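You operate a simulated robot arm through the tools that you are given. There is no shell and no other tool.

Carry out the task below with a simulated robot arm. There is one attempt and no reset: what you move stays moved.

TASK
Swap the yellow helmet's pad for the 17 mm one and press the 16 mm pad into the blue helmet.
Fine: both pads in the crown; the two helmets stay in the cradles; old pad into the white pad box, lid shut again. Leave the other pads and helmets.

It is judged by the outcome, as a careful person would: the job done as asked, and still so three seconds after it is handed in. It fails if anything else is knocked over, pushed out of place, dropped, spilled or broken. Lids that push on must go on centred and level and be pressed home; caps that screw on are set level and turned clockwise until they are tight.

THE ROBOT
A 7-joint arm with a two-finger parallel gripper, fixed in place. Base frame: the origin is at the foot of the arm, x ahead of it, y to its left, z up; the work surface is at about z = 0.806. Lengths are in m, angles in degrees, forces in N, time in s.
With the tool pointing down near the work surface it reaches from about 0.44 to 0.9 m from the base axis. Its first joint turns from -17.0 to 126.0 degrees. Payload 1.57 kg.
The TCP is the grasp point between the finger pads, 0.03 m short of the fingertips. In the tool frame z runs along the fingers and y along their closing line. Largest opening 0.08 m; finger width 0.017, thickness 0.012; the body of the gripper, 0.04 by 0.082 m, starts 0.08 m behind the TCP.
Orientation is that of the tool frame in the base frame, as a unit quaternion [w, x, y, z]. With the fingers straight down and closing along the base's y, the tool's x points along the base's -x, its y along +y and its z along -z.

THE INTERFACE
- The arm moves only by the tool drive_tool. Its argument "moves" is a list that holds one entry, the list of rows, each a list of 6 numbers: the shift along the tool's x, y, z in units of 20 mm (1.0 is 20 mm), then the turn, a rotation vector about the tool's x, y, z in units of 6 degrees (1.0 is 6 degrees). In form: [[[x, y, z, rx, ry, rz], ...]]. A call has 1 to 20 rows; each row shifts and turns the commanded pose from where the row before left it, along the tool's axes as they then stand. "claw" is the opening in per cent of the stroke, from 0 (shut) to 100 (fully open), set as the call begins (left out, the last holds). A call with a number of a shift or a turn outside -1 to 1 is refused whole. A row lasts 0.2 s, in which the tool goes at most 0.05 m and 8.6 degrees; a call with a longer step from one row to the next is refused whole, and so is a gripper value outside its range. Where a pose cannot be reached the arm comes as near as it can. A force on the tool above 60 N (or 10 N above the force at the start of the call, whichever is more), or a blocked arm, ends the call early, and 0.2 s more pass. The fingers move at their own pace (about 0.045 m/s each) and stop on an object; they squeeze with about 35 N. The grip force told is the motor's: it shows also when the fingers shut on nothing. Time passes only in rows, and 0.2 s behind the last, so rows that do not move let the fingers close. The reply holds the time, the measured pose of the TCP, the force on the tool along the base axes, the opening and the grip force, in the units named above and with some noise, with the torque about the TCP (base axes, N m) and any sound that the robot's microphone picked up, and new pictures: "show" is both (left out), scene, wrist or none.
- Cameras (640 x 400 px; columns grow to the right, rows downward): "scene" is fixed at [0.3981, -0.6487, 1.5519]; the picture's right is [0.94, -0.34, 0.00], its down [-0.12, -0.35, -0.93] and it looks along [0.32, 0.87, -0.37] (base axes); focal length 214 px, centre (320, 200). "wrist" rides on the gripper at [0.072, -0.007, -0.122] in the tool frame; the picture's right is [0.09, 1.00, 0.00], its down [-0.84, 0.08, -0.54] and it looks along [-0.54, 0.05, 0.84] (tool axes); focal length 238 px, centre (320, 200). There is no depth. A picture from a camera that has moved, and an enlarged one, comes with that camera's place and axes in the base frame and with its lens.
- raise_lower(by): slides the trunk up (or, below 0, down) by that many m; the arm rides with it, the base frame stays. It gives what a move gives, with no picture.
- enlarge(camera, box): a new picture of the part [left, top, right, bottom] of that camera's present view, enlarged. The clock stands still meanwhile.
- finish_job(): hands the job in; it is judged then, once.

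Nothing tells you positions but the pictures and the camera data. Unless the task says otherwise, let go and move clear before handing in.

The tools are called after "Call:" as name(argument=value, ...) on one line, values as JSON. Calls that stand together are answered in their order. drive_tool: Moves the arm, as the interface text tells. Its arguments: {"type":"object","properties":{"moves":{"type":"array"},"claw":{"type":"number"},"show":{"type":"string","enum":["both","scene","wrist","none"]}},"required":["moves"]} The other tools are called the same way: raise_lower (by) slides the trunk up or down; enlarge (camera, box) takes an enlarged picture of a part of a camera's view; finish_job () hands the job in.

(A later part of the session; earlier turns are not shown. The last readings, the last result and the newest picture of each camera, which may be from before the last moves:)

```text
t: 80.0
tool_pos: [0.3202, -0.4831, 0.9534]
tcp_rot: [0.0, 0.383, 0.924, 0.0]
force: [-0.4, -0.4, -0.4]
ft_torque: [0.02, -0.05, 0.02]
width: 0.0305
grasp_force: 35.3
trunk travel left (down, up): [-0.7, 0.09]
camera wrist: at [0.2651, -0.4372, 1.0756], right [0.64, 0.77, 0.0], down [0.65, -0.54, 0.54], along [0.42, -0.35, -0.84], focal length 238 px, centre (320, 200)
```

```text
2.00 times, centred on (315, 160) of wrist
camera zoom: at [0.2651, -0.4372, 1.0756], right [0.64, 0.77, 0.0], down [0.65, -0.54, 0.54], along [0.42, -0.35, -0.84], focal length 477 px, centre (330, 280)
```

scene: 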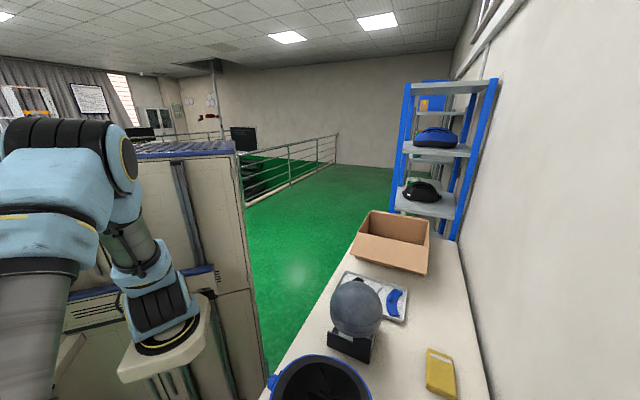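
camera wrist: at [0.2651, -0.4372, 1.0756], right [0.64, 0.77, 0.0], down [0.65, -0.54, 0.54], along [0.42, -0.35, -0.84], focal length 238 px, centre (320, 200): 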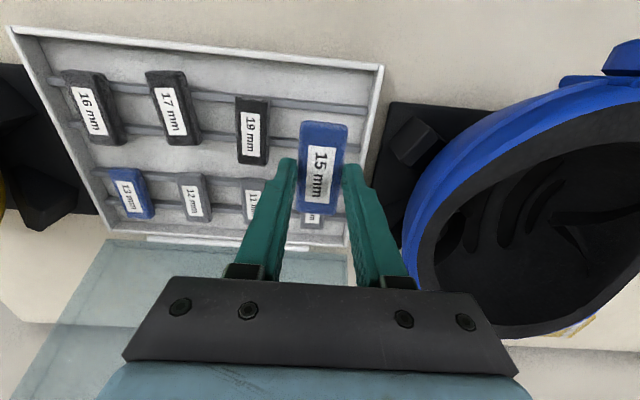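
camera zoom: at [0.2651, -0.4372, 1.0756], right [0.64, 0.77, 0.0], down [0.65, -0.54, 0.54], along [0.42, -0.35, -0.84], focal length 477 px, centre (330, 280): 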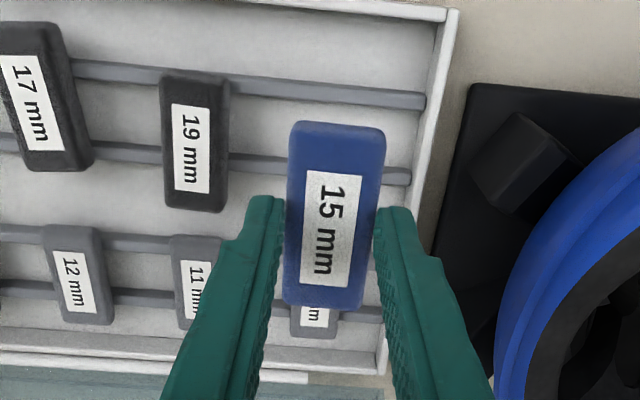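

Alignment over the free slot looks good. I lower to just above the rails, then creep until contact.

Call:
drive_tool(moves=[[[0, -0.05, 1, 0, 0, 0], [0, 0, 1, 0, 0, 0], [0, 0, 1, 0, 0, 0], [0, 0, 0.7, 0, 0, 0]]], show="none")

Call:
drive_tool(moves=[[[0, 0, 0.15, 0, 0, 0], [0, 0, 0.15, 0, 0, 0], [0, 0, 0, 0, 0, 0]]], show="wrist")

```text
t: 81.0
tool_pos: [0.3202, -0.4846, 0.8792]
tcp_rot: [-0.001, 0.383, 0.924, -0.001]
force: [-0.5, 0.5, -0.3]
ft_torque: [-0.02, -0.01, -0.04]
width: 0.0303
grasp_force: 35.6
trunk travel left (down, up): [-0.7, 0.09]
```

```text
t: 81.8
tool_pos: [0.3199, -0.4845, 0.874]
tcp_rot: [-0.001, 0.383, 0.924, 0.0]
force: [0.1, -0.1, -1.1]
ft_torque: [0.0, -0.01, 0.0]
width: 0.0304
grasp_force: 35.3
trunk travel left (down, up): [-0.7, 0.09]
camera wrist: at [0.265, -0.4382, 0.9953], right [0.64, 0.77, 0.0], down [0.65, -0.54, 0.54], along [0.42, -0.35, -0.84], focal length 238 px, centre (320, 200)
```

wrist: 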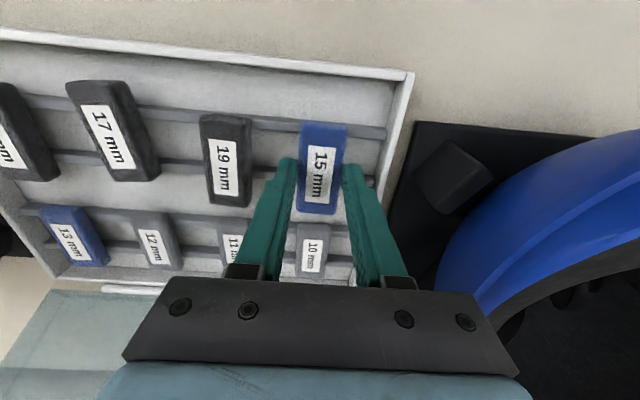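

Call:
drive_tool(moves=[[[0, 0, 0.1, 0, 0, 0], [0, 0, 0.1, 0, 0, 0], [0, 0, 0.1, 0, 0, 0], [0, 0, 0, 0, 0, 0]]], show="none")

Call:
drive_tool(moves=[[[0, 0, 0.1, 0, 0, 0], [0, 0, 0.1, 0, 0, 0], [0, 0, 0, 0, 0, 0]]], show="none")

```text
t: 82.8
tool_pos: [0.3194, -0.4836, 0.8691]
tcp_rot: [0.0, 0.383, 0.924, 0.0]
force: [0.4, -0.6, 0.3]
ft_torque: [0.04, -0.02, 0.02]
width: 0.0305
grasp_force: 35.0
trunk travel left (down, up): [-0.7, 0.09]
```

```text
t: 83.6
tool_pos: [0.3193, -0.4821, 0.8649]
tcp_rot: [0.0, 0.383, 0.924, 0.0]
force: [0.3, -1.0, -0.6]
ft_torque: [0.0, 0.04, -0.02]
width: 0.0303
grasp_force: 35.1
trunk travel left (down, up): [-0.7, 0.09]
```

Call:
drive_tool(moves=[[[0, 0, 0.1, 0, 0, 0], [0, 0, 0.1, 0, 0, 0], [0, 0, 0, 0, 0, 0]]], show="wrist")

Call:
enlarge(camera="wrist", box=[190, 90, 420, 260])

```text
t: 84.4
tool_pos: [0.3199, -0.4832, 0.8622]
tcp_rot: [0.001, 0.383, 0.924, -0.001]
force: [0.2, 4.2, 20.4]
ft_torque: [-0.04, 0.22, -0.04]
width: 0.0305
grasp_force: 35.2
trunk travel left (down, up): [-0.7, 0.09]
camera wrist: at [0.2647, -0.4374, 0.9834], right [0.64, 0.77, 0.0], down [0.65, -0.54, 0.54], along [0.42, -0.35, -0.84], focal length 238 px, centre (320, 200)
```

wrist: 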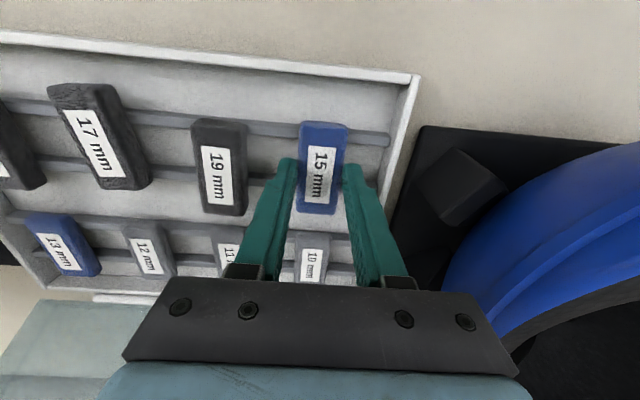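

```text
2.35 times, centred on (305, 175) of wrist
camera zoom: at [0.2647, -0.4374, 0.9834], right [0.64, 0.77, 0.0], down [0.65, -0.54, 0.54], along [0.42, -0.35, -0.84], focal length 561 px, centre (355, 259)
```

zoom: 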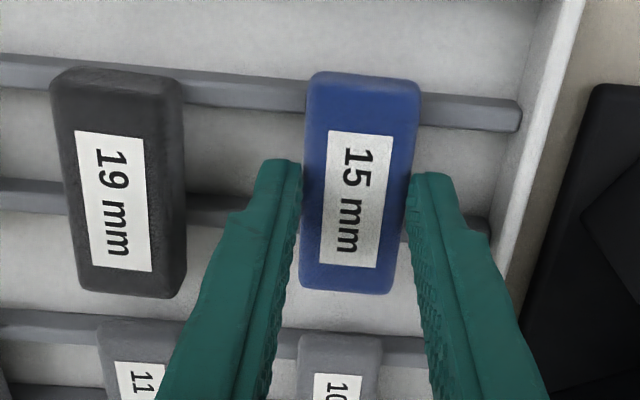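

Contact: the pad sits on the rails (20 N). I ease off slightly, open just enough, and lift away.

Call:
drive_tool(moves=[[[0, 0, -0.12, 0, 0, 0], [0, 0, 0, 0, 0, 0]]], show="none")

Call:
drive_tool(moves=[[[0, 0, 0, 0, 0, 0], [0, 0, 0, 0, 0, 0], [0, 0, -0.5, 0, 0, 0], [0, 0, -1, 0, 0, 0], [0, 0, -1, 0, 0, 0], [0, 0, -1, 0, 0, 0], [0, 0, -1, 0, 0, 0]]], claw=52, show="wrist")

Call:
enlarge(camera="wrist", box=[130, 60, 430, 280])

```text
t: 85.0
tool_pos: [0.3191, -0.483, 0.8627]
tcp_rot: [-0.001, 0.384, 0.923, 0.0]
force: [-0.5, -0.5, -0.5]
ft_torque: [0.0, -0.01, 0.03]
width: 0.0305
grasp_force: 35.0
trunk travel left (down, up): [-0.7, 0.09]
```

```text
t: 86.6
tool_pos: [0.3205, -0.483, 0.9532]
tcp_rot: [0.0, 0.382, 0.924, -0.001]
force: [-0.1, -0.2, -0.1]
ft_torque: [-0.02, 0.03, -0.02]
width: 0.0416
grasp_force: 0.0
trunk travel left (down, up): [-0.7, 0.09]
camera wrist: at [0.2645, -0.438, 1.074], right [0.64, 0.77, 0.0], down [0.65, -0.54, 0.54], along [0.42, -0.35, -0.84], focal length 238 px, centre (320, 200)
```

wrist: 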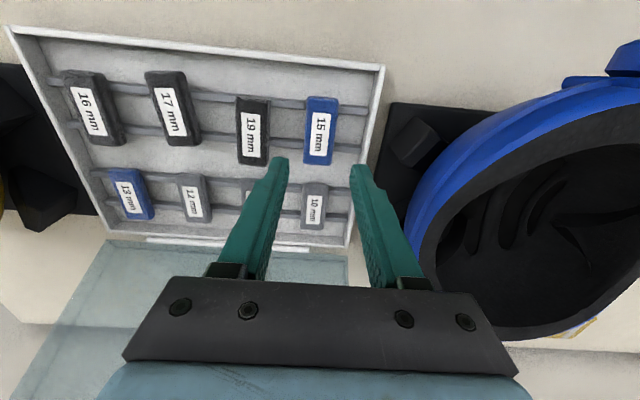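

```text
1.82 times, centred on (280, 170) of wrist
camera zoom: at [0.2645, -0.438, 1.074], right [0.64, 0.77, 0.0], down [0.65, -0.54, 0.54], along [0.42, -0.35, -0.84], focal length 433 px, centre (393, 254)
```

zoom: 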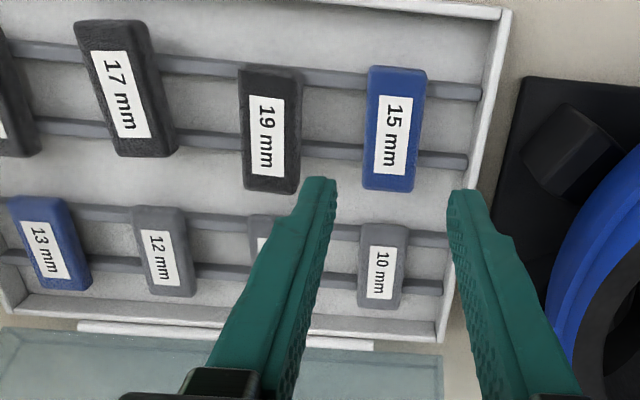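

The 15 mm pad is seated in the free slot. Now I move above the 17 mm pad and line up on it.

Call:
drive_tool(moves=[[[0, 0, -1, 0, 0, 0], [0.1, -0.89, -1, 0, 0, 0], [0.1, -0.89, 0, 0, 0, 0], [0.1, -0.89, 0, 0, 0, 0], [0.1, -0.89, 0, 0, 0, 0], [0, -0.89, 0, 0, 0, 0], [0, -0.89, 0, 0, 0, 0], [0, -0.89, 0, 0, 0, 0], [0, -0.89, 0, 0, 0, 0]]], show="wrist")

Call:
enlarge(camera="wrist", box=[200, 60, 440, 220])

```text
t: 88.6
tool_pos: [0.2139, -0.5789, 0.9939]
tcp_rot: [0.0, 0.383, 0.924, 0.0]
force: [0.6, 0.3, -0.4]
ft_torque: [-0.03, -0.02, 0.0]
width: 0.0417
grasp_force: 0.1
trunk travel left (down, up): [-0.7, 0.09]
camera wrist: at [0.1584, -0.5335, 1.1155], right [0.64, 0.77, 0.0], down [0.65, -0.54, 0.54], along [0.42, -0.35, -0.84], focal length 238 px, centre (320, 200)
```

wrist: 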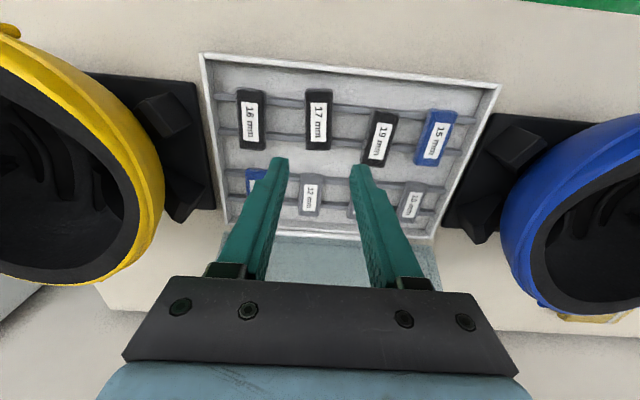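

```text
2.50 times, centred on (320, 140) of wrist
camera zoom: at [0.1584, -0.5335, 1.1155], right [0.64, 0.77, 0.0], down [0.65, -0.54, 0.54], along [0.42, -0.35, -0.84], focal length 596 px, centre (320, 350)
```

zoom: 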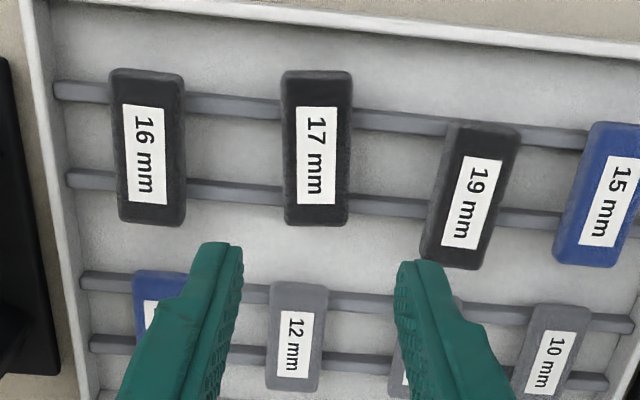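

The 17 mm pad is at p≈-0.260, q≈0.555, turned about 5°. I align to it and descend around it.

Call:
drive_tool(moves=[[[0.25, -0.1, 0, 0, 0, -0.8], [0, 0, 1, 0, 0, 0], [0, 0, 1, 0, 0, 0], [0, 0, 1, 0, 0, 0], [0, 0, 1, 0, 0, 0], [0, 0, 1, 0, 0, 0]]], show="wrist")

Call:
enlarge(camera="wrist", box=[200, 80, 440, 240])

```text
t: 90.0
tool_pos: [0.2086, -0.5751, 0.894]
tcp_rot: [0.0, 0.343, 0.939, 0.0]
force: [-0.6, -0.3, -0.1]
ft_torque: [-0.01, 0.0, 0.01]
width: 0.0417
grasp_force: 0.0
trunk travel left (down, up): [-0.7, 0.09]
camera wrist: at [0.1491, -0.5349, 1.0155], right [0.57, 0.82, 0.0], down [0.69, -0.48, 0.54], along [0.44, -0.31, -0.84], focal length 238 px, centre (320, 200)
```

wrist: 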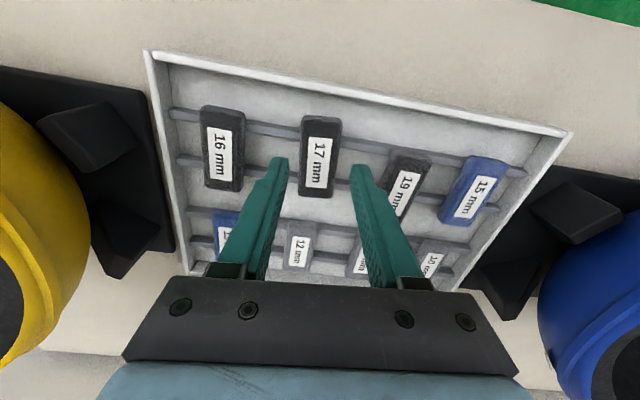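

```text
2.50 times, centred on (320, 160) of wrist
camera zoom: at [0.1491, -0.5349, 1.0155], right [0.57, 0.82, 0.0], down [0.69, -0.48, 0.54], along [0.44, -0.31, -0.84], focal length 596 px, centre (320, 300)
```

zoom: 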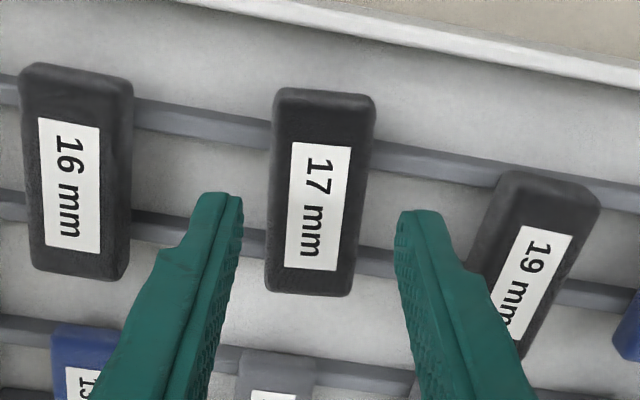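

Well aligned and centred. I lower the remaining 28 mm and grip the 17 mm pad.

Call:
drive_tool(moves=[[[0, 0, 0.5, 0, 0, 0], [0, 0, 0.5, 0, 0, 0], [0, 0, 0.4, 0, 0, 0]]], show="none")

Call:
drive_tool(moves=[[[0, 0, 0, 0, 0, 0], [0, 0, 0, 0, 0, 0], [0, 0, 0, 0, 0, 0], [0, 0, 0, 0, 0, 0]]], claw=0, show="wrist")

```text
t: 90.8
tool_pos: [0.2093, -0.5765, 0.8659]
tcp_rot: [0.0, 0.343, 0.939, 0.0]
force: [0.5, -0.3, -0.2]
ft_torque: [0.0, -0.01, -0.01]
width: 0.0418
grasp_force: 0.0
trunk travel left (down, up): [-0.7, 0.09]
```

```text
t: 91.8
tool_pos: [0.2085, -0.5759, 0.8662]
tcp_rot: [0.0, 0.344, 0.939, 0.0]
force: [0.0, -0.2, 3.5]
ft_torque: [0.02, -0.01, 0.0]
width: 0.0
grasp_force: 21.4
trunk travel left (down, up): [-0.7, 0.09]
camera wrist: at [0.1502, -0.5356, 0.9875], right [0.57, 0.82, 0.0], down [0.69, -0.48, 0.54], along [0.44, -0.31, -0.84], focal length 238 px, centre (320, 200)
```

wrist: 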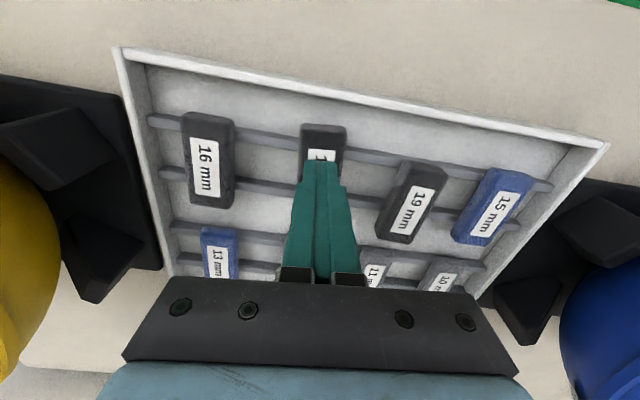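

The fingers closed just above the pad (width 0), so the pads sit about 10+ mm lower than I judged. I lift, reopen, and go down in small steps, watching for contact.

Call:
drive_tool(moves=[[[0, 0, -0.5, 0, 0, 0], [0, 0, -0.5, 0, 0, 0]]], show="none")

Call:
drive_tool(moves=[[[0, 0, 0, 0, 0, 0], [0, 0, 0, 0, 0, 0], [0, 0, 0, 0, 0, 0]]], claw=52, show="wrist")

Call:
enlarge(camera="wrist", box=[200, 80, 440, 240])

```text
t: 92.4
tool_pos: [0.2091, -0.5785, 0.8862]
tcp_rot: [-0.001, 0.344, 0.939, 0.0]
force: [1.1, -0.2, -0.2]
ft_torque: [-0.01, -0.01, 0.02]
width: 0.0
grasp_force: 21.0
trunk travel left (down, up): [-0.7, 0.09]
```

```text
t: 93.2
tool_pos: [0.2085, -0.5765, 0.8863]
tcp_rot: [0.0, 0.343, 0.939, 0.0]
force: [-0.5, -0.7, 0.2]
ft_torque: [-0.01, -0.01, 0.0]
width: 0.0414
grasp_force: 0.1
trunk travel left (down, up): [-0.7, 0.09]
camera wrist: at [0.1494, -0.5363, 1.0075], right [0.57, 0.82, 0.0], down [0.69, -0.48, 0.54], along [0.44, -0.31, -0.84], focal length 238 px, centre (320, 200)
```

wrist: 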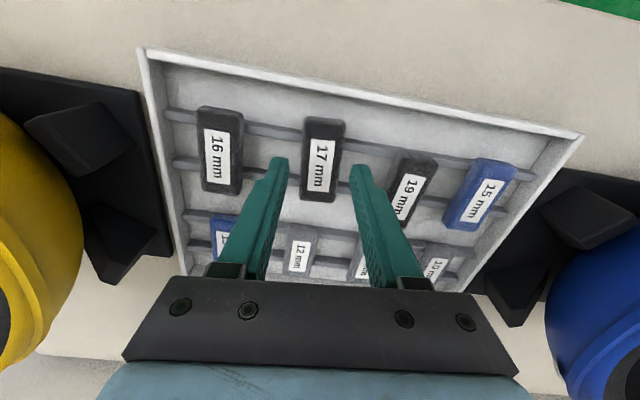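

```text
2.50 times, centred on (320, 160) of wrist
camera zoom: at [0.1494, -0.5363, 1.0075], right [0.57, 0.82, 0.0], down [0.69, -0.48, 0.54], along [0.44, -0.31, -0.84], focal length 596 px, centre (320, 300)
```

zoom: 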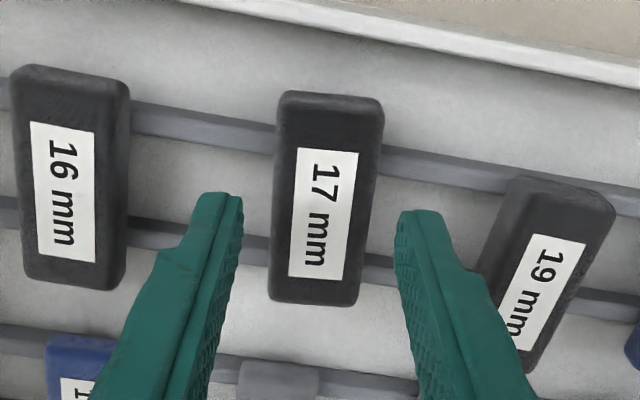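

By apparent width (30 mm pad) its top is near z≈0.838. I re-centre a little and lower the tips to about 4 mm above the rails, then grip.

Call:
drive_tool(moves=[[[-0.15, 0.08, 0.4, 0, 0, 0], [0, 0, 0.4, 0, 0, 0], [0, 0, 0.4, 0, 0, 0], [0, 0, 0.2, 0, 0, 0], [0, 0, 0.15, 0, 0, 0]]], show="wrist")

Call:
drive_tool(moves=[[[0, 0, 0, 0, 0, 0], [0, 0, 0, 0, 0, 0], [0, 0, 0, 0, 0, 0], [0, 0, 0, 0, 0, 0]]], claw=0, show="wrist")

Call:
enlarge(camera="wrist", box=[200, 80, 440, 240])

```text
t: 94.4
tool_pos: [0.2124, -0.5766, 0.8547]
tcp_rot: [-0.001, 0.343, 0.939, 0.0]
force: [-0.1, -0.1, 0.4]
ft_torque: [0.0, -0.02, -0.02]
width: 0.0414
grasp_force: 0.0
trunk travel left (down, up): [-0.7, 0.09]
camera wrist: at [0.1531, -0.5364, 0.9761], right [0.57, 0.82, 0.0], down [0.69, -0.48, 0.54], along [0.44, -0.31, -0.84], focal length 238 px, centre (320, 200)
```

wrist: 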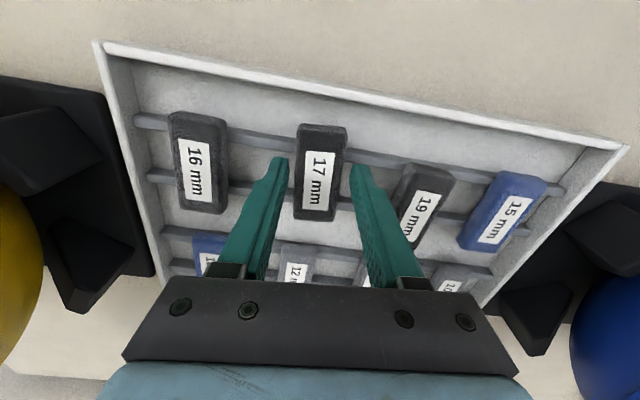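

```text
t: 95.4
tool_pos: [0.212, -0.578, 0.8546]
tcp_rot: [0.0, 0.344, 0.939, 0.0]
force: [-1.3, 0.1, -0.2]
ft_torque: [0.03, 0.02, -0.03]
width: 0.0305
grasp_force: 34.4
trunk travel left (down, up): [-0.7, 0.09]
camera wrist: at [0.1531, -0.5364, 0.9763], right [0.57, 0.82, 0.0], down [0.69, -0.48, 0.54], along [0.44, -0.31, -0.84], focal length 238 px, centre (320, 200)
```

wrist: 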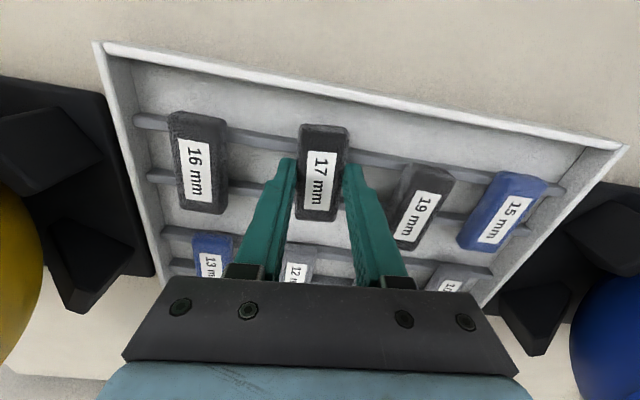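

```text
2.50 times, centred on (320, 160) of wrist
camera zoom: at [0.1531, -0.5364, 0.9763], right [0.57, 0.82, 0.0], down [0.69, -0.48, 0.54], along [0.44, -0.31, -0.84], focal length 596 px, centre (320, 300)
```

zoom: 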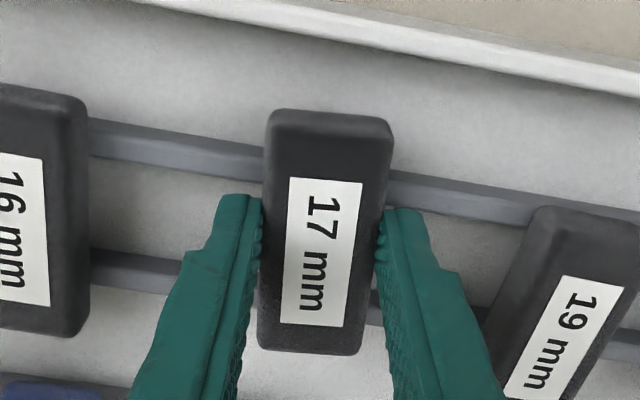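

17 mm pad gripped. I lift it clear, turn it 90° to the helmet's orientation and carry it to the yellow helmet.

Call:
drive_tool(moves=[[[0, 0, -0.5, 0, 0, 0], [0, 0, -1, 0, 0, 0], [0, 0, -1, 0, 0, 0], [0, 0, -1, 0, 0, 0], [0, 0, -1, 0, 0, 0], [0, 0, -1, 0, 0, 0], [0, 0, -1, 0, 0, 0], [0, 0, -1, 0, 0, 0], [0, 0, -1, 0, 0, 0], [0, 0, -1, 0, 0, 0], [0, 0, -1, 0, 0, 0]]], show="wrist")

Call:
drive_tool(moves=[[[0, 0, 0, 0, 0, 1], [0, 0, 0, 0, 0, 1], [0, 0, 0, 0, 0, 1], [0, 0, 0, 0, 0, 1], [0, 0, 0, 0, 0, 1], [0, 0, 0, 0, 0, 1], [0, 0, 0, 0, 0, 1], [0, 0, 0, 0, 0, 1], [0, 0, 0, 0, 0, 1], [0, 0, 0, 0, 0, 1], [0, 0, 0, 0, 0, 1], [0, 0, 0, 0, 0, 1], [0, 0, 0, 0, 0, 1], [0, 0, 0, 0, 0, 1], [0, 0, 0, 0, 0, 1], [0, 0, 0, 0, 0, 0.8]]], show="wrist")

```text
t: 97.8
tool_pos: [0.2115, -0.577, 1.0651]
tcp_rot: [0.0, 0.344, 0.939, 0.0]
force: [0.1, -0.6, 0.1]
ft_torque: [0.0, 0.01, -0.03]
width: 0.0301
grasp_force: 35.1
trunk travel left (down, up): [-0.7, 0.09]
camera wrist: at [0.1522, -0.5356, 1.1861], right [0.57, 0.82, 0.0], down [0.69, -0.48, 0.54], along [0.44, -0.31, -0.84], focal length 238 px, centre (320, 200)
```

wrist: 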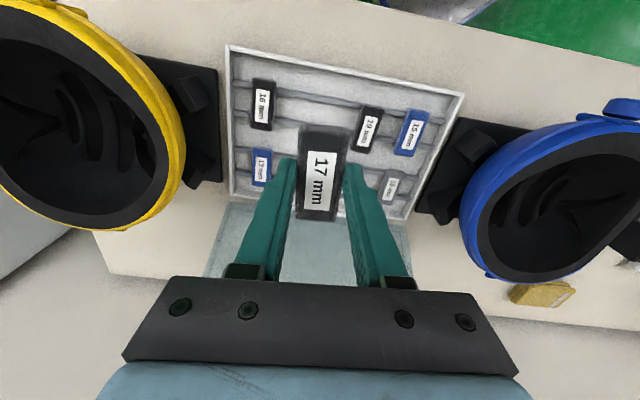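

```text
t: 101.2
tool_pos: [0.2124, -0.5776, 1.0645]
tcp_rot: [0.0, 0.924, 0.382, -0.001]
force: [-0.4, 0.6, -0.2]
ft_torque: [-0.03, 0.0, 0.02]
width: 0.0308
grasp_force: 35.2
trunk travel left (down, up): [-0.7, 0.09]
camera wrist: at [0.2586, -0.5225, 1.1857], right [0.77, -0.64, 0.0], down [-0.54, -0.65, 0.54], along [-0.35, -0.42, -0.84], focal length 238 px, centre (320, 200)
```

wrist: 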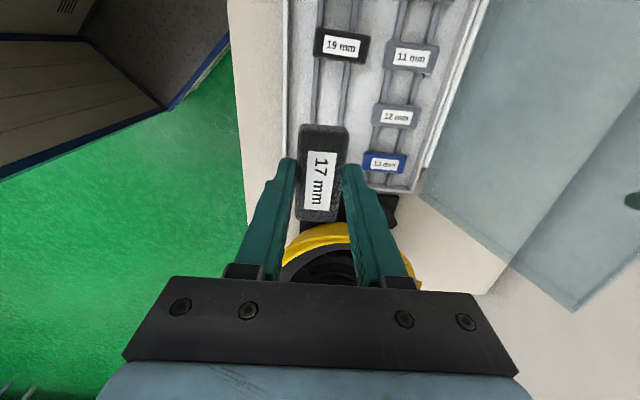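

Orientation correct. I carry it over the yellow helmet's crown and lower part-way.

Call:
drive_tool(moves=[[[-0.985, 0.247, 0, 0, 0, 0], [-0.985, 0.247, 0, 0, 0, 0], [-0.985, 0.247, 0, 0, 0, 0], [-0.985, 0.247, 0, 0, 0, 0], [-0.985, 0.247, 0, 0, 0, 0], [-0.985, 0.247, 0, 0, 0, 0], [-0.985, 0.247, 0, 0, 0, 0], [-0.985, 0.247, 0, 0, 0, 0], [-0.985, 0.247, 0, 0, 0, 0], [-0.985, 0.247, 0, 0, 0, 0], [-0.985, 0.247, 0, 0, 0, 0], [-0.985, 0.247, 0, 0, 0, 0], [-0.985, 0.247, 0, 0, 0, 0], [-0.985, 0.247, 0, 0, 0, 0], [0, 0, 1, 0, 0, 0], [0, 0, 1, 0, 0, 0], [0, 0, 1, 0, 0, 0]]], show="wrist")

Call:
enlarge(camera="wrist", box=[200, 60, 440, 240])

```text
t: 104.8
tool_pos: [0.066, -0.8195, 1.0038]
tcp_rot: [0.0, 0.924, 0.384, 0.0]
force: [-0.1, 0.1, 0.1]
ft_torque: [-0.03, 0.0, 0.0]
width: 0.0308
grasp_force: 34.8
trunk travel left (down, up): [-0.7, 0.09]
camera wrist: at [0.1117, -0.7648, 1.1257], right [0.77, -0.64, 0.0], down [-0.54, -0.65, 0.54], along [-0.35, -0.42, -0.84], focal length 238 px, centre (320, 200)
```

wrist: 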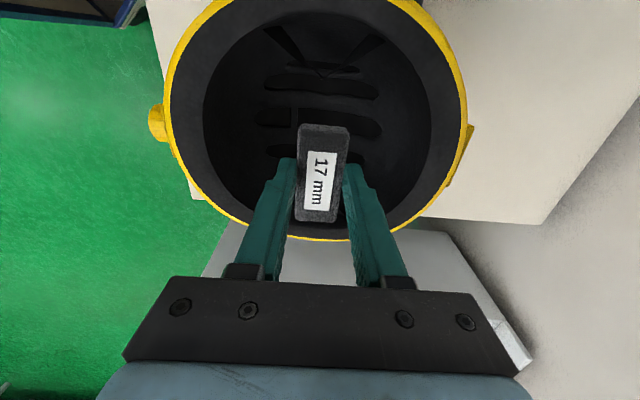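

```text
2.22 times, centred on (320, 150) of wrist
camera zoom: at [0.1117, -0.7648, 1.1257], right [0.77, -0.64, 0.0], down [-0.54, -0.65, 0.54], along [-0.35, -0.42, -0.84], focal length 530 px, centre (320, 311)
```

zoom: 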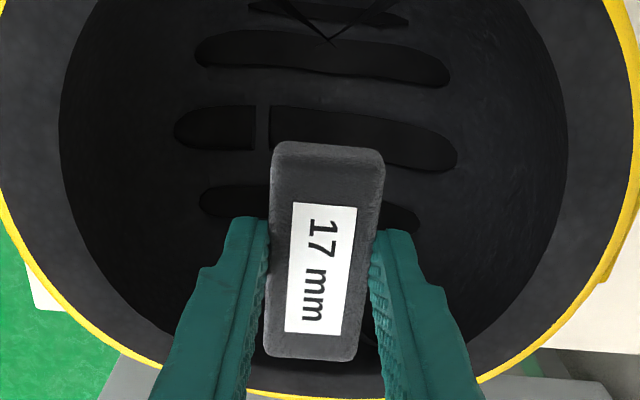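

Over the crown, just beside the bridge as the old pad was. I lower, then creep to contact.

Call:
drive_tool(moves=[[[-0.05, 0.08, 1, 0, 0, 0], [0, 0, 1, 0, 0, 0], [0, 0, 1, 0, 0, 0], [0, 0, 1, 0, 0, 0], [0, 0, 1, 0, 0, 0], [0, 0, 0.9, 0, 0, 0]]], show="wrist")

Call:
drive_tool(moves=[[[0, 0, 0.15, 0, 0, 0], [0, 0, 0.15, 0, 0, 0], [0, 0, 0, 0, 0, 0]]], show="none")

```text
t: 106.2
tool_pos: [0.065, -0.8227, 0.8868]
tcp_rot: [0.0, 0.924, 0.382, 0.0]
force: [0.7, -0.1, 0.0]
ft_torque: [-0.01, 0.03, 0.0]
width: 0.0304
grasp_force: 34.8
trunk travel left (down, up): [-0.7, 0.09]
camera wrist: at [0.1119, -0.7674, 1.0086], right [0.77, -0.64, 0.0], down [-0.54, -0.65, 0.54], along [-0.35, -0.42, -0.84], focal length 238 px, centre (320, 200)
```

wrist: 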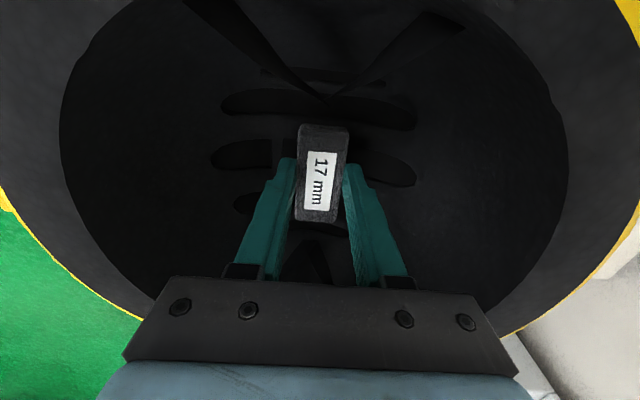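

```text
t: 107.0
tool_pos: [0.066, -0.8234, 0.8801]
tcp_rot: [0.0, 0.924, 0.383, 0.0]
force: [-0.1, -0.3, 0.2]
ft_torque: [-0.01, -0.04, -0.02]
width: 0.0307
grasp_force: 35.1
trunk travel left (down, up): [-0.7, 0.09]
```

Call:
drive_tool(moves=[[[0, 0, 0.1, 0, 0, 0], [0, 0, 0.1, 0, 0, 0], [0, 0, 0.1, 0, 0, 0], [0, 0, 0, 0, 0, 0]]], show="none")

Call:
drive_tool(moves=[[[0, 0, 0.1, 0, 0, 0], [0, 0, 0.1, 0, 0, 0], [0, 0, 0, 0, 0, 0]]], show="none")

Call:
drive_tool(moves=[[[0, 0, 0.1, 0, 0, 0], [0, 0, 0.1, 0, 0, 0], [0, 0, 0, 0, 0, 0]]], show="none")

```text
t: 108.0
tool_pos: [0.0646, -0.8223, 0.8741]
tcp_rot: [0.0, 0.924, 0.383, 0.001]
force: [0.1, -0.4, -0.2]
ft_torque: [-0.01, 0.0, -0.02]
width: 0.0303
grasp_force: 35.5
trunk travel left (down, up): [-0.7, 0.09]
```

```text
t: 108.8
tool_pos: [0.0651, -0.8232, 0.8715]
tcp_rot: [0.0, 0.924, 0.382, 0.0]
force: [-0.3, 0.3, -0.5]
ft_torque: [0.03, -0.02, 0.01]
width: 0.0302
grasp_force: 34.5
trunk travel left (down, up): [-0.7, 0.09]
```

```text
t: 109.6
tool_pos: [0.0648, -0.8223, 0.8662]
tcp_rot: [0.0, 0.924, 0.382, 0.0]
force: [-0.1, -0.2, 2.3]
ft_torque: [-0.09, 0.04, -0.02]
width: 0.0303
grasp_force: 34.8
trunk travel left (down, up): [-0.7, 0.09]
```

Contact just begins at z=0.866, as predicted. I press it lightly home.

Call:
drive_tool(moves=[[[0, 0, 0.07, 0, 0, 0], [0, 0, 0, 0, 0, 0]]], show="none")

Call:
drive_tool(moves=[[[0, 0, 0.07, 0, 0, 0], [0, 0, 0, 0, 0, 0]]], show="wrist")

Call:
enlarge(camera="wrist", box=[200, 80, 440, 260])

```text
t: 110.2
tool_pos: [0.0656, -0.8231, 0.8664]
tcp_rot: [0.0, 0.924, 0.383, -0.001]
force: [-0.9, -0.3, 9.5]
ft_torque: [-0.12, 0.11, -0.03]
width: 0.0304
grasp_force: 34.5
trunk travel left (down, up): [-0.7, 0.09]
```

```text
t: 110.8
tool_pos: [0.0663, -0.8227, 0.8665]
tcp_rot: [0.001, 0.924, 0.382, -0.001]
force: [-2.6, 0.6, 22.1]
ft_torque: [-0.13, 0.17, -0.02]
width: 0.0305
grasp_force: 35.3
trunk travel left (down, up): [-0.7, 0.09]
camera wrist: at [0.1121, -0.7674, 0.9877], right [0.77, -0.64, 0.0], down [-0.54, -0.64, 0.54], along [-0.35, -0.42, -0.84], focal length 238 px, centre (320, 200)
```

wrist: 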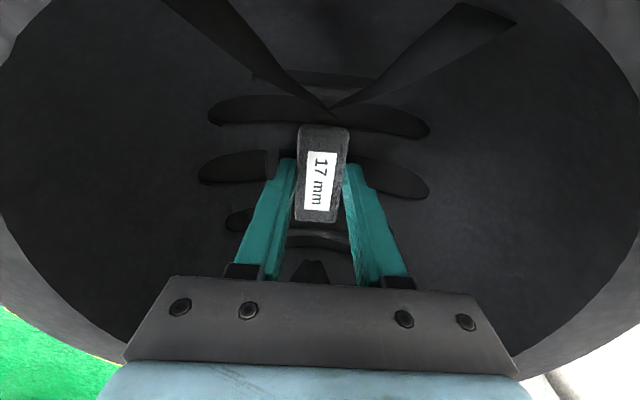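

```text
2.22 times, centred on (320, 170) of wrist
camera zoom: at [0.1121, -0.7674, 0.9877], right [0.77, -0.64, 0.0], down [-0.54, -0.64, 0.54], along [-0.35, -0.42, -0.84], focal length 530 px, centre (320, 267)
```

zoom: 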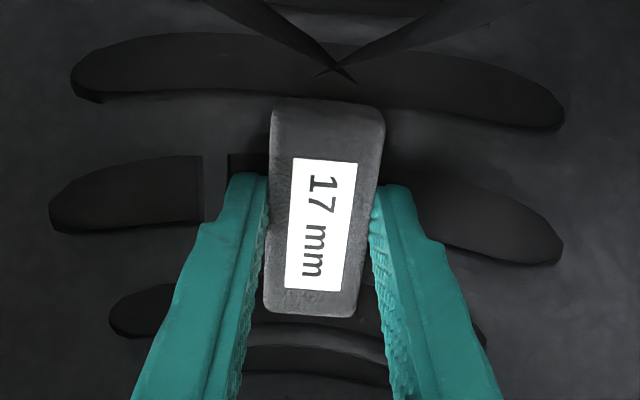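

Pressed at about 22 N, seated firmly. I ease off, open and lift away.

Call:
drive_tool(moves=[[[0, 0, -0.14, 0, 0, 0], [0, 0, 0, 0, 0, 0]]], show="none")

Call:
drive_tool(moves=[[[0, 0, 0, 0, 0, 0], [0, 0, 0, 0, 0, 0], [0, 0, -0.5, 0, 0, 0], [0, 0, -1, 0, 0, 0], [0, 0, -1, 0, 0, 0], [0, 0, -1, 0, 0, 0], [0, 0, -1, 0, 0, 0], [0, 0, -1, 0, 0, 0], [0, 0, -1, 0, 0, 0], [0, 0, -1, 0, 0, 0]]], claw=52, show="wrist")

Call:
enlarge(camera="wrist", box=[200, 60, 440, 240])

```text
t: 111.4
tool_pos: [0.0656, -0.8234, 0.8664]
tcp_rot: [0.0, 0.924, 0.382, -0.001]
force: [-7.3, -6.3, 7.9]
ft_torque: [-0.3, 0.22, -0.01]
width: 0.0305
grasp_force: 34.5
trunk travel left (down, up): [-0.7, 0.09]
```

```text
t: 113.6
tool_pos: [0.0669, -0.8209, 1.0167]
tcp_rot: [0.0, 0.924, 0.382, -0.001]
force: [0.2, -0.2, 0.2]
ft_torque: [0.0, 0.0, -0.01]
width: 0.0415
grasp_force: 0.2
trunk travel left (down, up): [-0.7, 0.09]
camera wrist: at [0.1128, -0.7666, 1.1388], right [0.77, -0.64, 0.0], down [-0.54, -0.65, 0.54], along [-0.35, -0.42, -0.84], focal length 238 px, centre (320, 200)
```

wrist: 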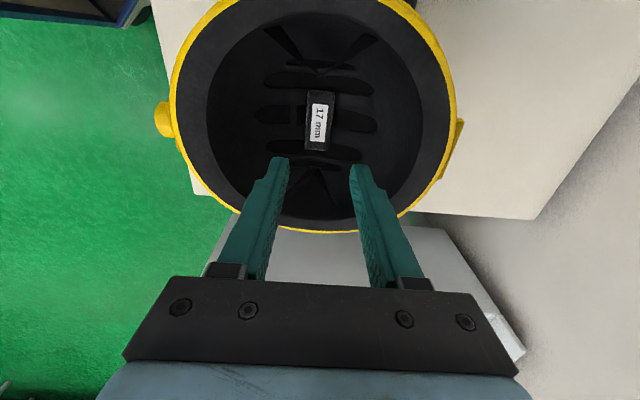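

```text
2.22 times, centred on (320, 150) of wrist
camera zoom: at [0.1128, -0.7666, 1.1388], right [0.77, -0.64, 0.0], down [-0.54, -0.65, 0.54], along [-0.35, -0.42, -0.84], focal length 530 px, centre (320, 311)
```

zoom: 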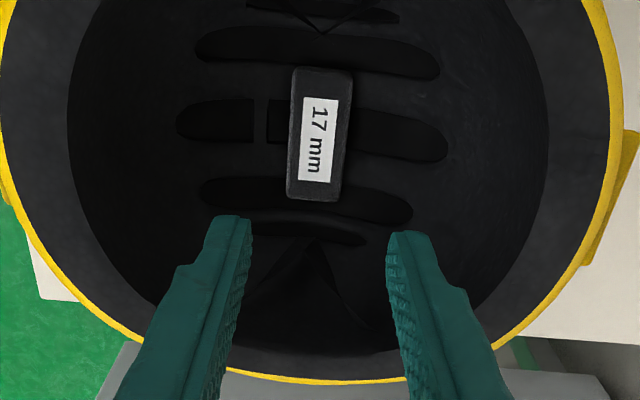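

The 17 mm pad sits squarely in the yellow crown like the old one. Next I go for the 16 mm pad.

Call:
drive_tool(moves=[[[0, 0, -1, 0, 0, 0], [0, 0, -1, 0, 0, 0], [0.98, -0.31, -0.3, 0, 0, 0], [0.98, -0.31, 0, 0, 0, 0], [0.98, -0.31, 0, 0, 0, 0], [0.98, -0.31, 0, 0, 0, 0], [0.98, -0.31, 0, 0, 0, 0], [0.98, -0.31, 0, 0, 0, 0], [0.98, -0.31, 0, 0, 0, 0], [0.98, -0.31, 0, 0, 0, 0], [0.98, -0.31, 0, 0, 0, 0], [0.98, -0.31, 0, 0, 0, 0], [0, 0, 0, 0, 0, -1], [0, 0, 0, 0, 0, -1], [0, 0, 0, 0, 0, -1], [0, 0, 0, 0, 0, -1], [0, 0, 0, 0, 0, -1], [0, 0, 0, 0, 0, -1], [0, 0, 0, 0, 0, -1]]], show="none")

Call:
drive_tool(moves=[[[0, 0, 0, 0, 0, -1], [0, 0, 0, 0, 0, -1], [0, 0, 0, 0, 0, -1], [0, 0, 0, 0, 0, -1], [0, 0, 0, 0, 0, -1], [0, 0, 0, 0, 0, -1], [0, 0, 0, 0, 0, -1], [0, 0, 0, 0, 0, -1], [0, 0, 0.8, 0, 0, 0], [0, 0, 0.8, 0, 0, 0], [0, 0, 0.8, 0, 0, 0]]], show="wrist")

Call:
enlarge(camera="wrist", box=[200, 60, 440, 220])

```text
t: 117.6
tool_pos: [0.1597, -0.6407, 1.0612]
tcp_rot: [0.0, 0.724, 0.689, 0.0]
force: [0.7, 0.7, -0.1]
ft_torque: [-0.01, 0.01, 0.01]
width: 0.0414
grasp_force: 0.0
trunk travel left (down, up): [-0.7, 0.09]
```

```text
t: 120.0
tool_pos: [0.1606, -0.6387, 1.014]
tcp_rot: [0.0, 0.383, 0.924, 0.001]
force: [-0.6, 0.1, 0.2]
ft_torque: [0.0, 0.01, -0.02]
width: 0.0415
grasp_force: 0.0
trunk travel left (down, up): [-0.7, 0.09]
camera wrist: at [0.1051, -0.5934, 1.1354], right [0.64, 0.77, 0.0], down [0.65, -0.54, 0.54], along [0.42, -0.35, -0.84], focal length 238 px, centre (320, 200)
```

wrist: 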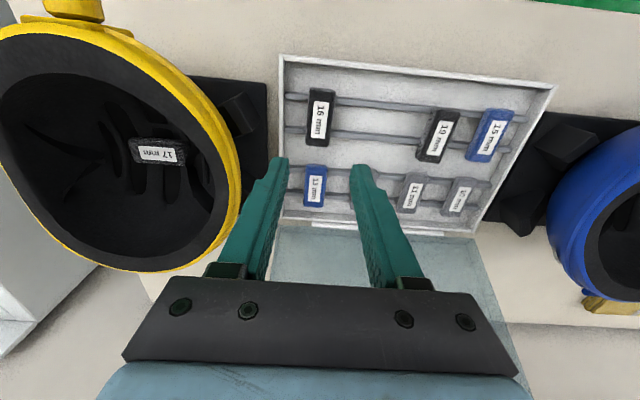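

```text
2.50 times, centred on (320, 140) of wrist
camera zoom: at [0.1051, -0.5934, 1.1354], right [0.64, 0.77, 0.0], down [0.65, -0.54, 0.54], along [0.42, -0.35, -0.84], focal length 596 px, centre (320, 350)
```

zoom: 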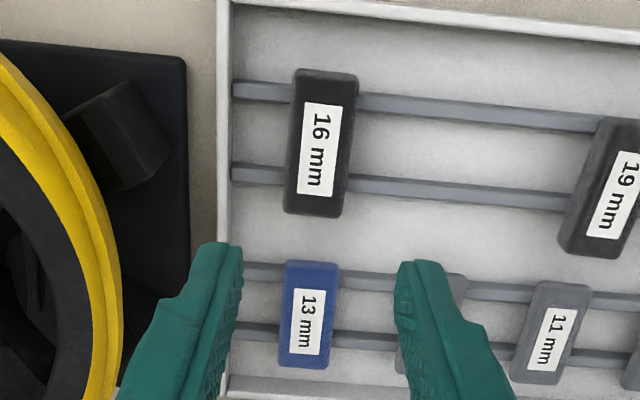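

The 16 mm pad is aligned under the gripper. I descend around it.

Call:
drive_tool(moves=[[[-0.13, 0, 1, 0, 0, 0], [0, 0, 1, 0, 0, 0], [0, 0, 1, 0, 0, 0], [0, 0, 1, 0, 0, 0], [0, 0, 1, 0, 0, 0], [0, 0, 1, 0, 0, 0], [0, 0, 0.5, 0, 0, 0]]], show="wrist")

Call:
enlarge(camera="wrist", box=[200, 80, 440, 240])

```text
t: 121.6
tool_pos: [0.1612, -0.6403, 0.8836]
tcp_rot: [0.0, 0.383, 0.924, 0.0]
force: [0.4, -0.1, -1.2]
ft_torque: [0.01, 0.03, 0.0]
width: 0.0417
grasp_force: 0.1
trunk travel left (down, up): [-0.7, 0.09]
camera wrist: at [0.1063, -0.595, 1.0061], right [0.64, 0.77, 0.0], down [0.65, -0.54, 0.54], along [0.42, -0.35, -0.84], focal length 238 px, centre (320, 200)
```

wrist: 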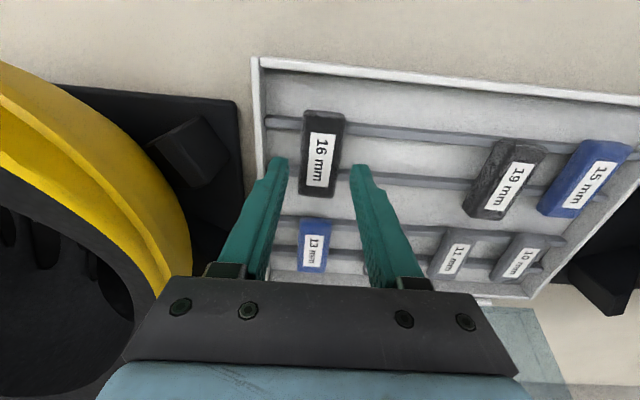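

```text
2.50 times, centred on (320, 160) of wrist
camera zoom: at [0.1063, -0.595, 1.0061], right [0.64, 0.77, 0.0], down [0.65, -0.54, 0.54], along [0.42, -0.35, -0.84], focal length 596 px, centre (320, 300)
```

zoom: 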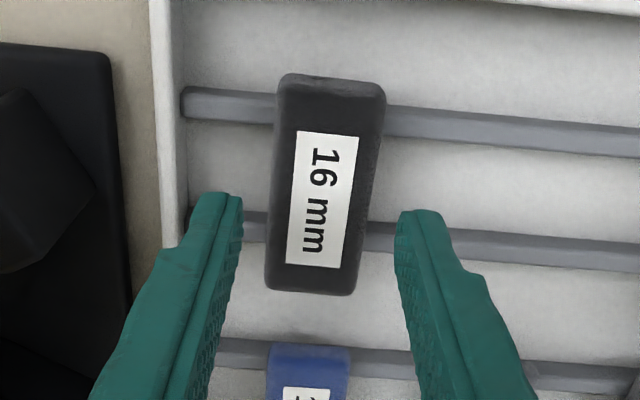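

Call:
drive_tool(moves=[[[0, 0, 0.5, 0, 0, 0], [0, 0, 0.5, 0, 0, 0], [0, 0, 0.25, 0, 0, 0], [0, 0, 0.2, 0, 0, 0]]], show="none")

Call:
drive_tool(moves=[[[0, 0, 0, 0, 0, 0], [0, 0, 0, 0, 0, 0], [0, 0, 0, 0, 0, 0], [0, 0, 0, 0, 0, 0]]], claw=0, show="wrist")

Call:
enlarge(camera="wrist", box=[200, 80, 440, 240])

```text
t: 122.6
tool_pos: [0.1628, -0.6428, 0.8545]
tcp_rot: [-0.001, 0.382, 0.924, 0.0]
force: [-0.4, -0.6, -0.3]
ft_torque: [0.01, -0.04, -0.01]
width: 0.0414
grasp_force: 0.1
trunk travel left (down, up): [-0.7, 0.09]
```

```text
t: 123.6
tool_pos: [0.1618, -0.6429, 0.8559]
tcp_rot: [0.0, 0.383, 0.924, 0.0]
force: [-0.3, -0.4, 1.1]
ft_torque: [-0.01, 0.0, -0.03]
width: 0.0306
grasp_force: 35.2
trunk travel left (down, up): [-0.7, 0.09]
camera wrist: at [0.107, -0.5968, 0.9768], right [0.64, 0.77, 0.0], down [0.65, -0.54, 0.54], along [0.42, -0.35, -0.84], focal length 238 px, centre (320, 200)
```

wrist: 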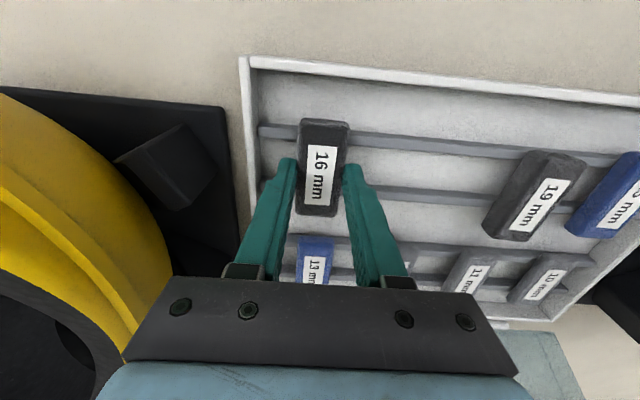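

```text
2.50 times, centred on (320, 160) of wrist
camera zoom: at [0.107, -0.5968, 0.9768], right [0.64, 0.77, 0.0], down [0.65, -0.54, 0.54], along [0.42, -0.35, -0.84], focal length 596 px, centre (320, 300)
```

zoom: 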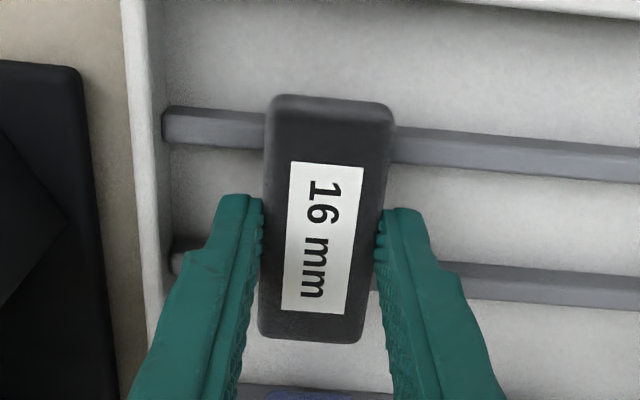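

16 mm pad gripped. I lift, turn it, and carry it toward the blue helmet.

Call:
drive_tool(moves=[[[0, 0, -0.5, 0, 0, 0], [0, 0, -1, 0, 0, 0], [0, 0, -1, 0, 0, 0], [0, 0, -1, 0, 0, 0], [0, 0, -1, 0, 0, 0], [0, 0, -1, 0, 0, 0], [0, 0, -1, 0, 0, 0], [0, 0, -1, 0, 0, 0], [0, 0, -1, 0, 0, 0], [0, 0, -1, 0, 0, 0], [0, 0, -1, 0, 0, 0], [0, 0, -0.4, 0, 0, 0]]], show="wrist")

Call:
drive_tool(moves=[[[0, 0, 0, 0, 0, 1], [0, 0, 0, 0, 0, 1], [0, 0, 0, 0, 0, 1], [0, 0, 0, 0, 0, 1], [0, 0, 0, 0, 0, 1], [0, 0, 0, 0, 0, 1], [0, 0, 0, 0, 0, 1], [0, 0, 0, 0, 0, 1], [0, 0, 0, 0, 0, 1], [0, 0, 0, 0, 0, 1], [0, 0, 0, 0, 0, 1], [0, 0, 0, 0, 0, 1], [0, 0, 0, 0, 0, 1], [0, 0, 0, 0, 0, 1], [0, 0, 0, 0, 0, 1]]], show="none")

Call:
drive_tool(moves=[[[1, 0.15, 0, 0, 0, 0], [1, 0.15, 0, 0, 0, 0], [1, 0.15, 0, 0, 0, 0], [1, 0.15, 0, 0, 0, 0], [1, 0.15, 0, 0, 0, 0], [1, 0.15, 0, 0, 0, 0], [1, 0.15, 0, 0, 0, 0], [1, 0.15, 0, 0, 0, 0], [1, 0.15, 0, 0, 0, 0], [1, 0.15, 0, 0, 0, 0], [1, 0.15, 0, 0, 0, 0], [1, 0.15, 0, 0, 0, 0], [1, 0.15, 0, 0, 0, 0], [1, 0.15, 0, 0, 0, 0], [1, 0.15, 0, 0, 0, 0], [1, 0.15, 0, 0, 0, 0]]], show="both")

```text
t: 126.2
tool_pos: [0.1621, -0.6426, 1.0737]
tcp_rot: [0.0, 0.382, 0.924, 0.0]
force: [0.0, 1.0, -0.1]
ft_torque: [0.02, -0.01, 0.0]
width: 0.0305
grasp_force: 35.2
trunk travel left (down, up): [-0.7, 0.09]
camera wrist: at [0.1067, -0.5962, 1.1956], right [0.64, 0.77, 0.0], down [0.65, -0.54, 0.54], along [0.42, -0.35, -0.84], focal length 238 px, centre (320, 200)
```

wrist: 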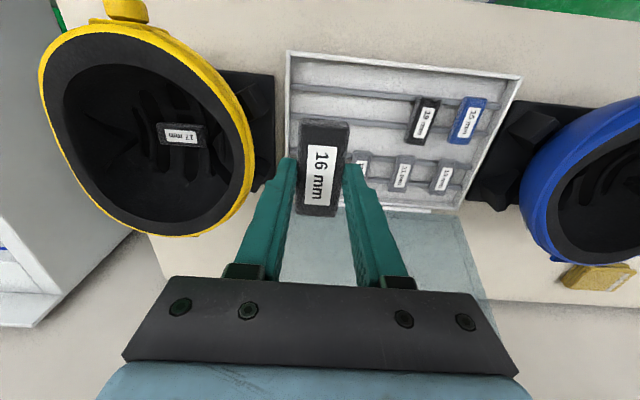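

```text
t: 129.4
tool_pos: [0.1629, -0.6417, 1.0724]
tcp_rot: [0.0, 0.924, 0.381, 0.0]
force: [0.0, 0.4, -1.1]
ft_torque: [-0.02, 0.05, 0.01]
width: 0.0304
grasp_force: 34.7
trunk travel left (down, up): [-0.7, 0.09]
```

```text
t: 132.8
tool_pos: [0.4214, -0.4489, 1.0754]
tcp_rot: [0.0, 0.924, 0.382, 0.0]
force: [0.0, 0.1, -0.4]
ft_torque: [0.01, 0.0, 0.04]
width: 0.0303
grasp_force: 35.1
trunk travel left (down, up): [-0.7, 0.09]
camera wrist: at [0.4677, -0.3942, 1.1956], right [0.77, -0.64, 0.0], down [-0.54, -0.65, 0.54], along [-0.35, -0.42, -0.84], focal length 238 px, centre (320, 200)
```

scene: 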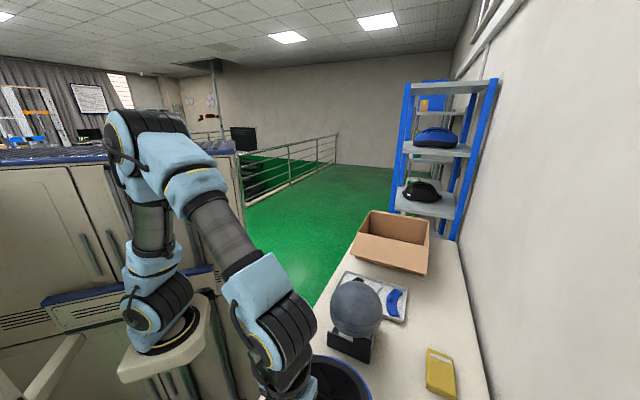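
wrist: 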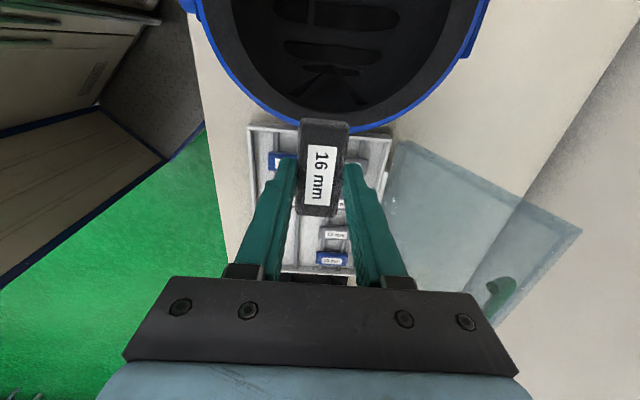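

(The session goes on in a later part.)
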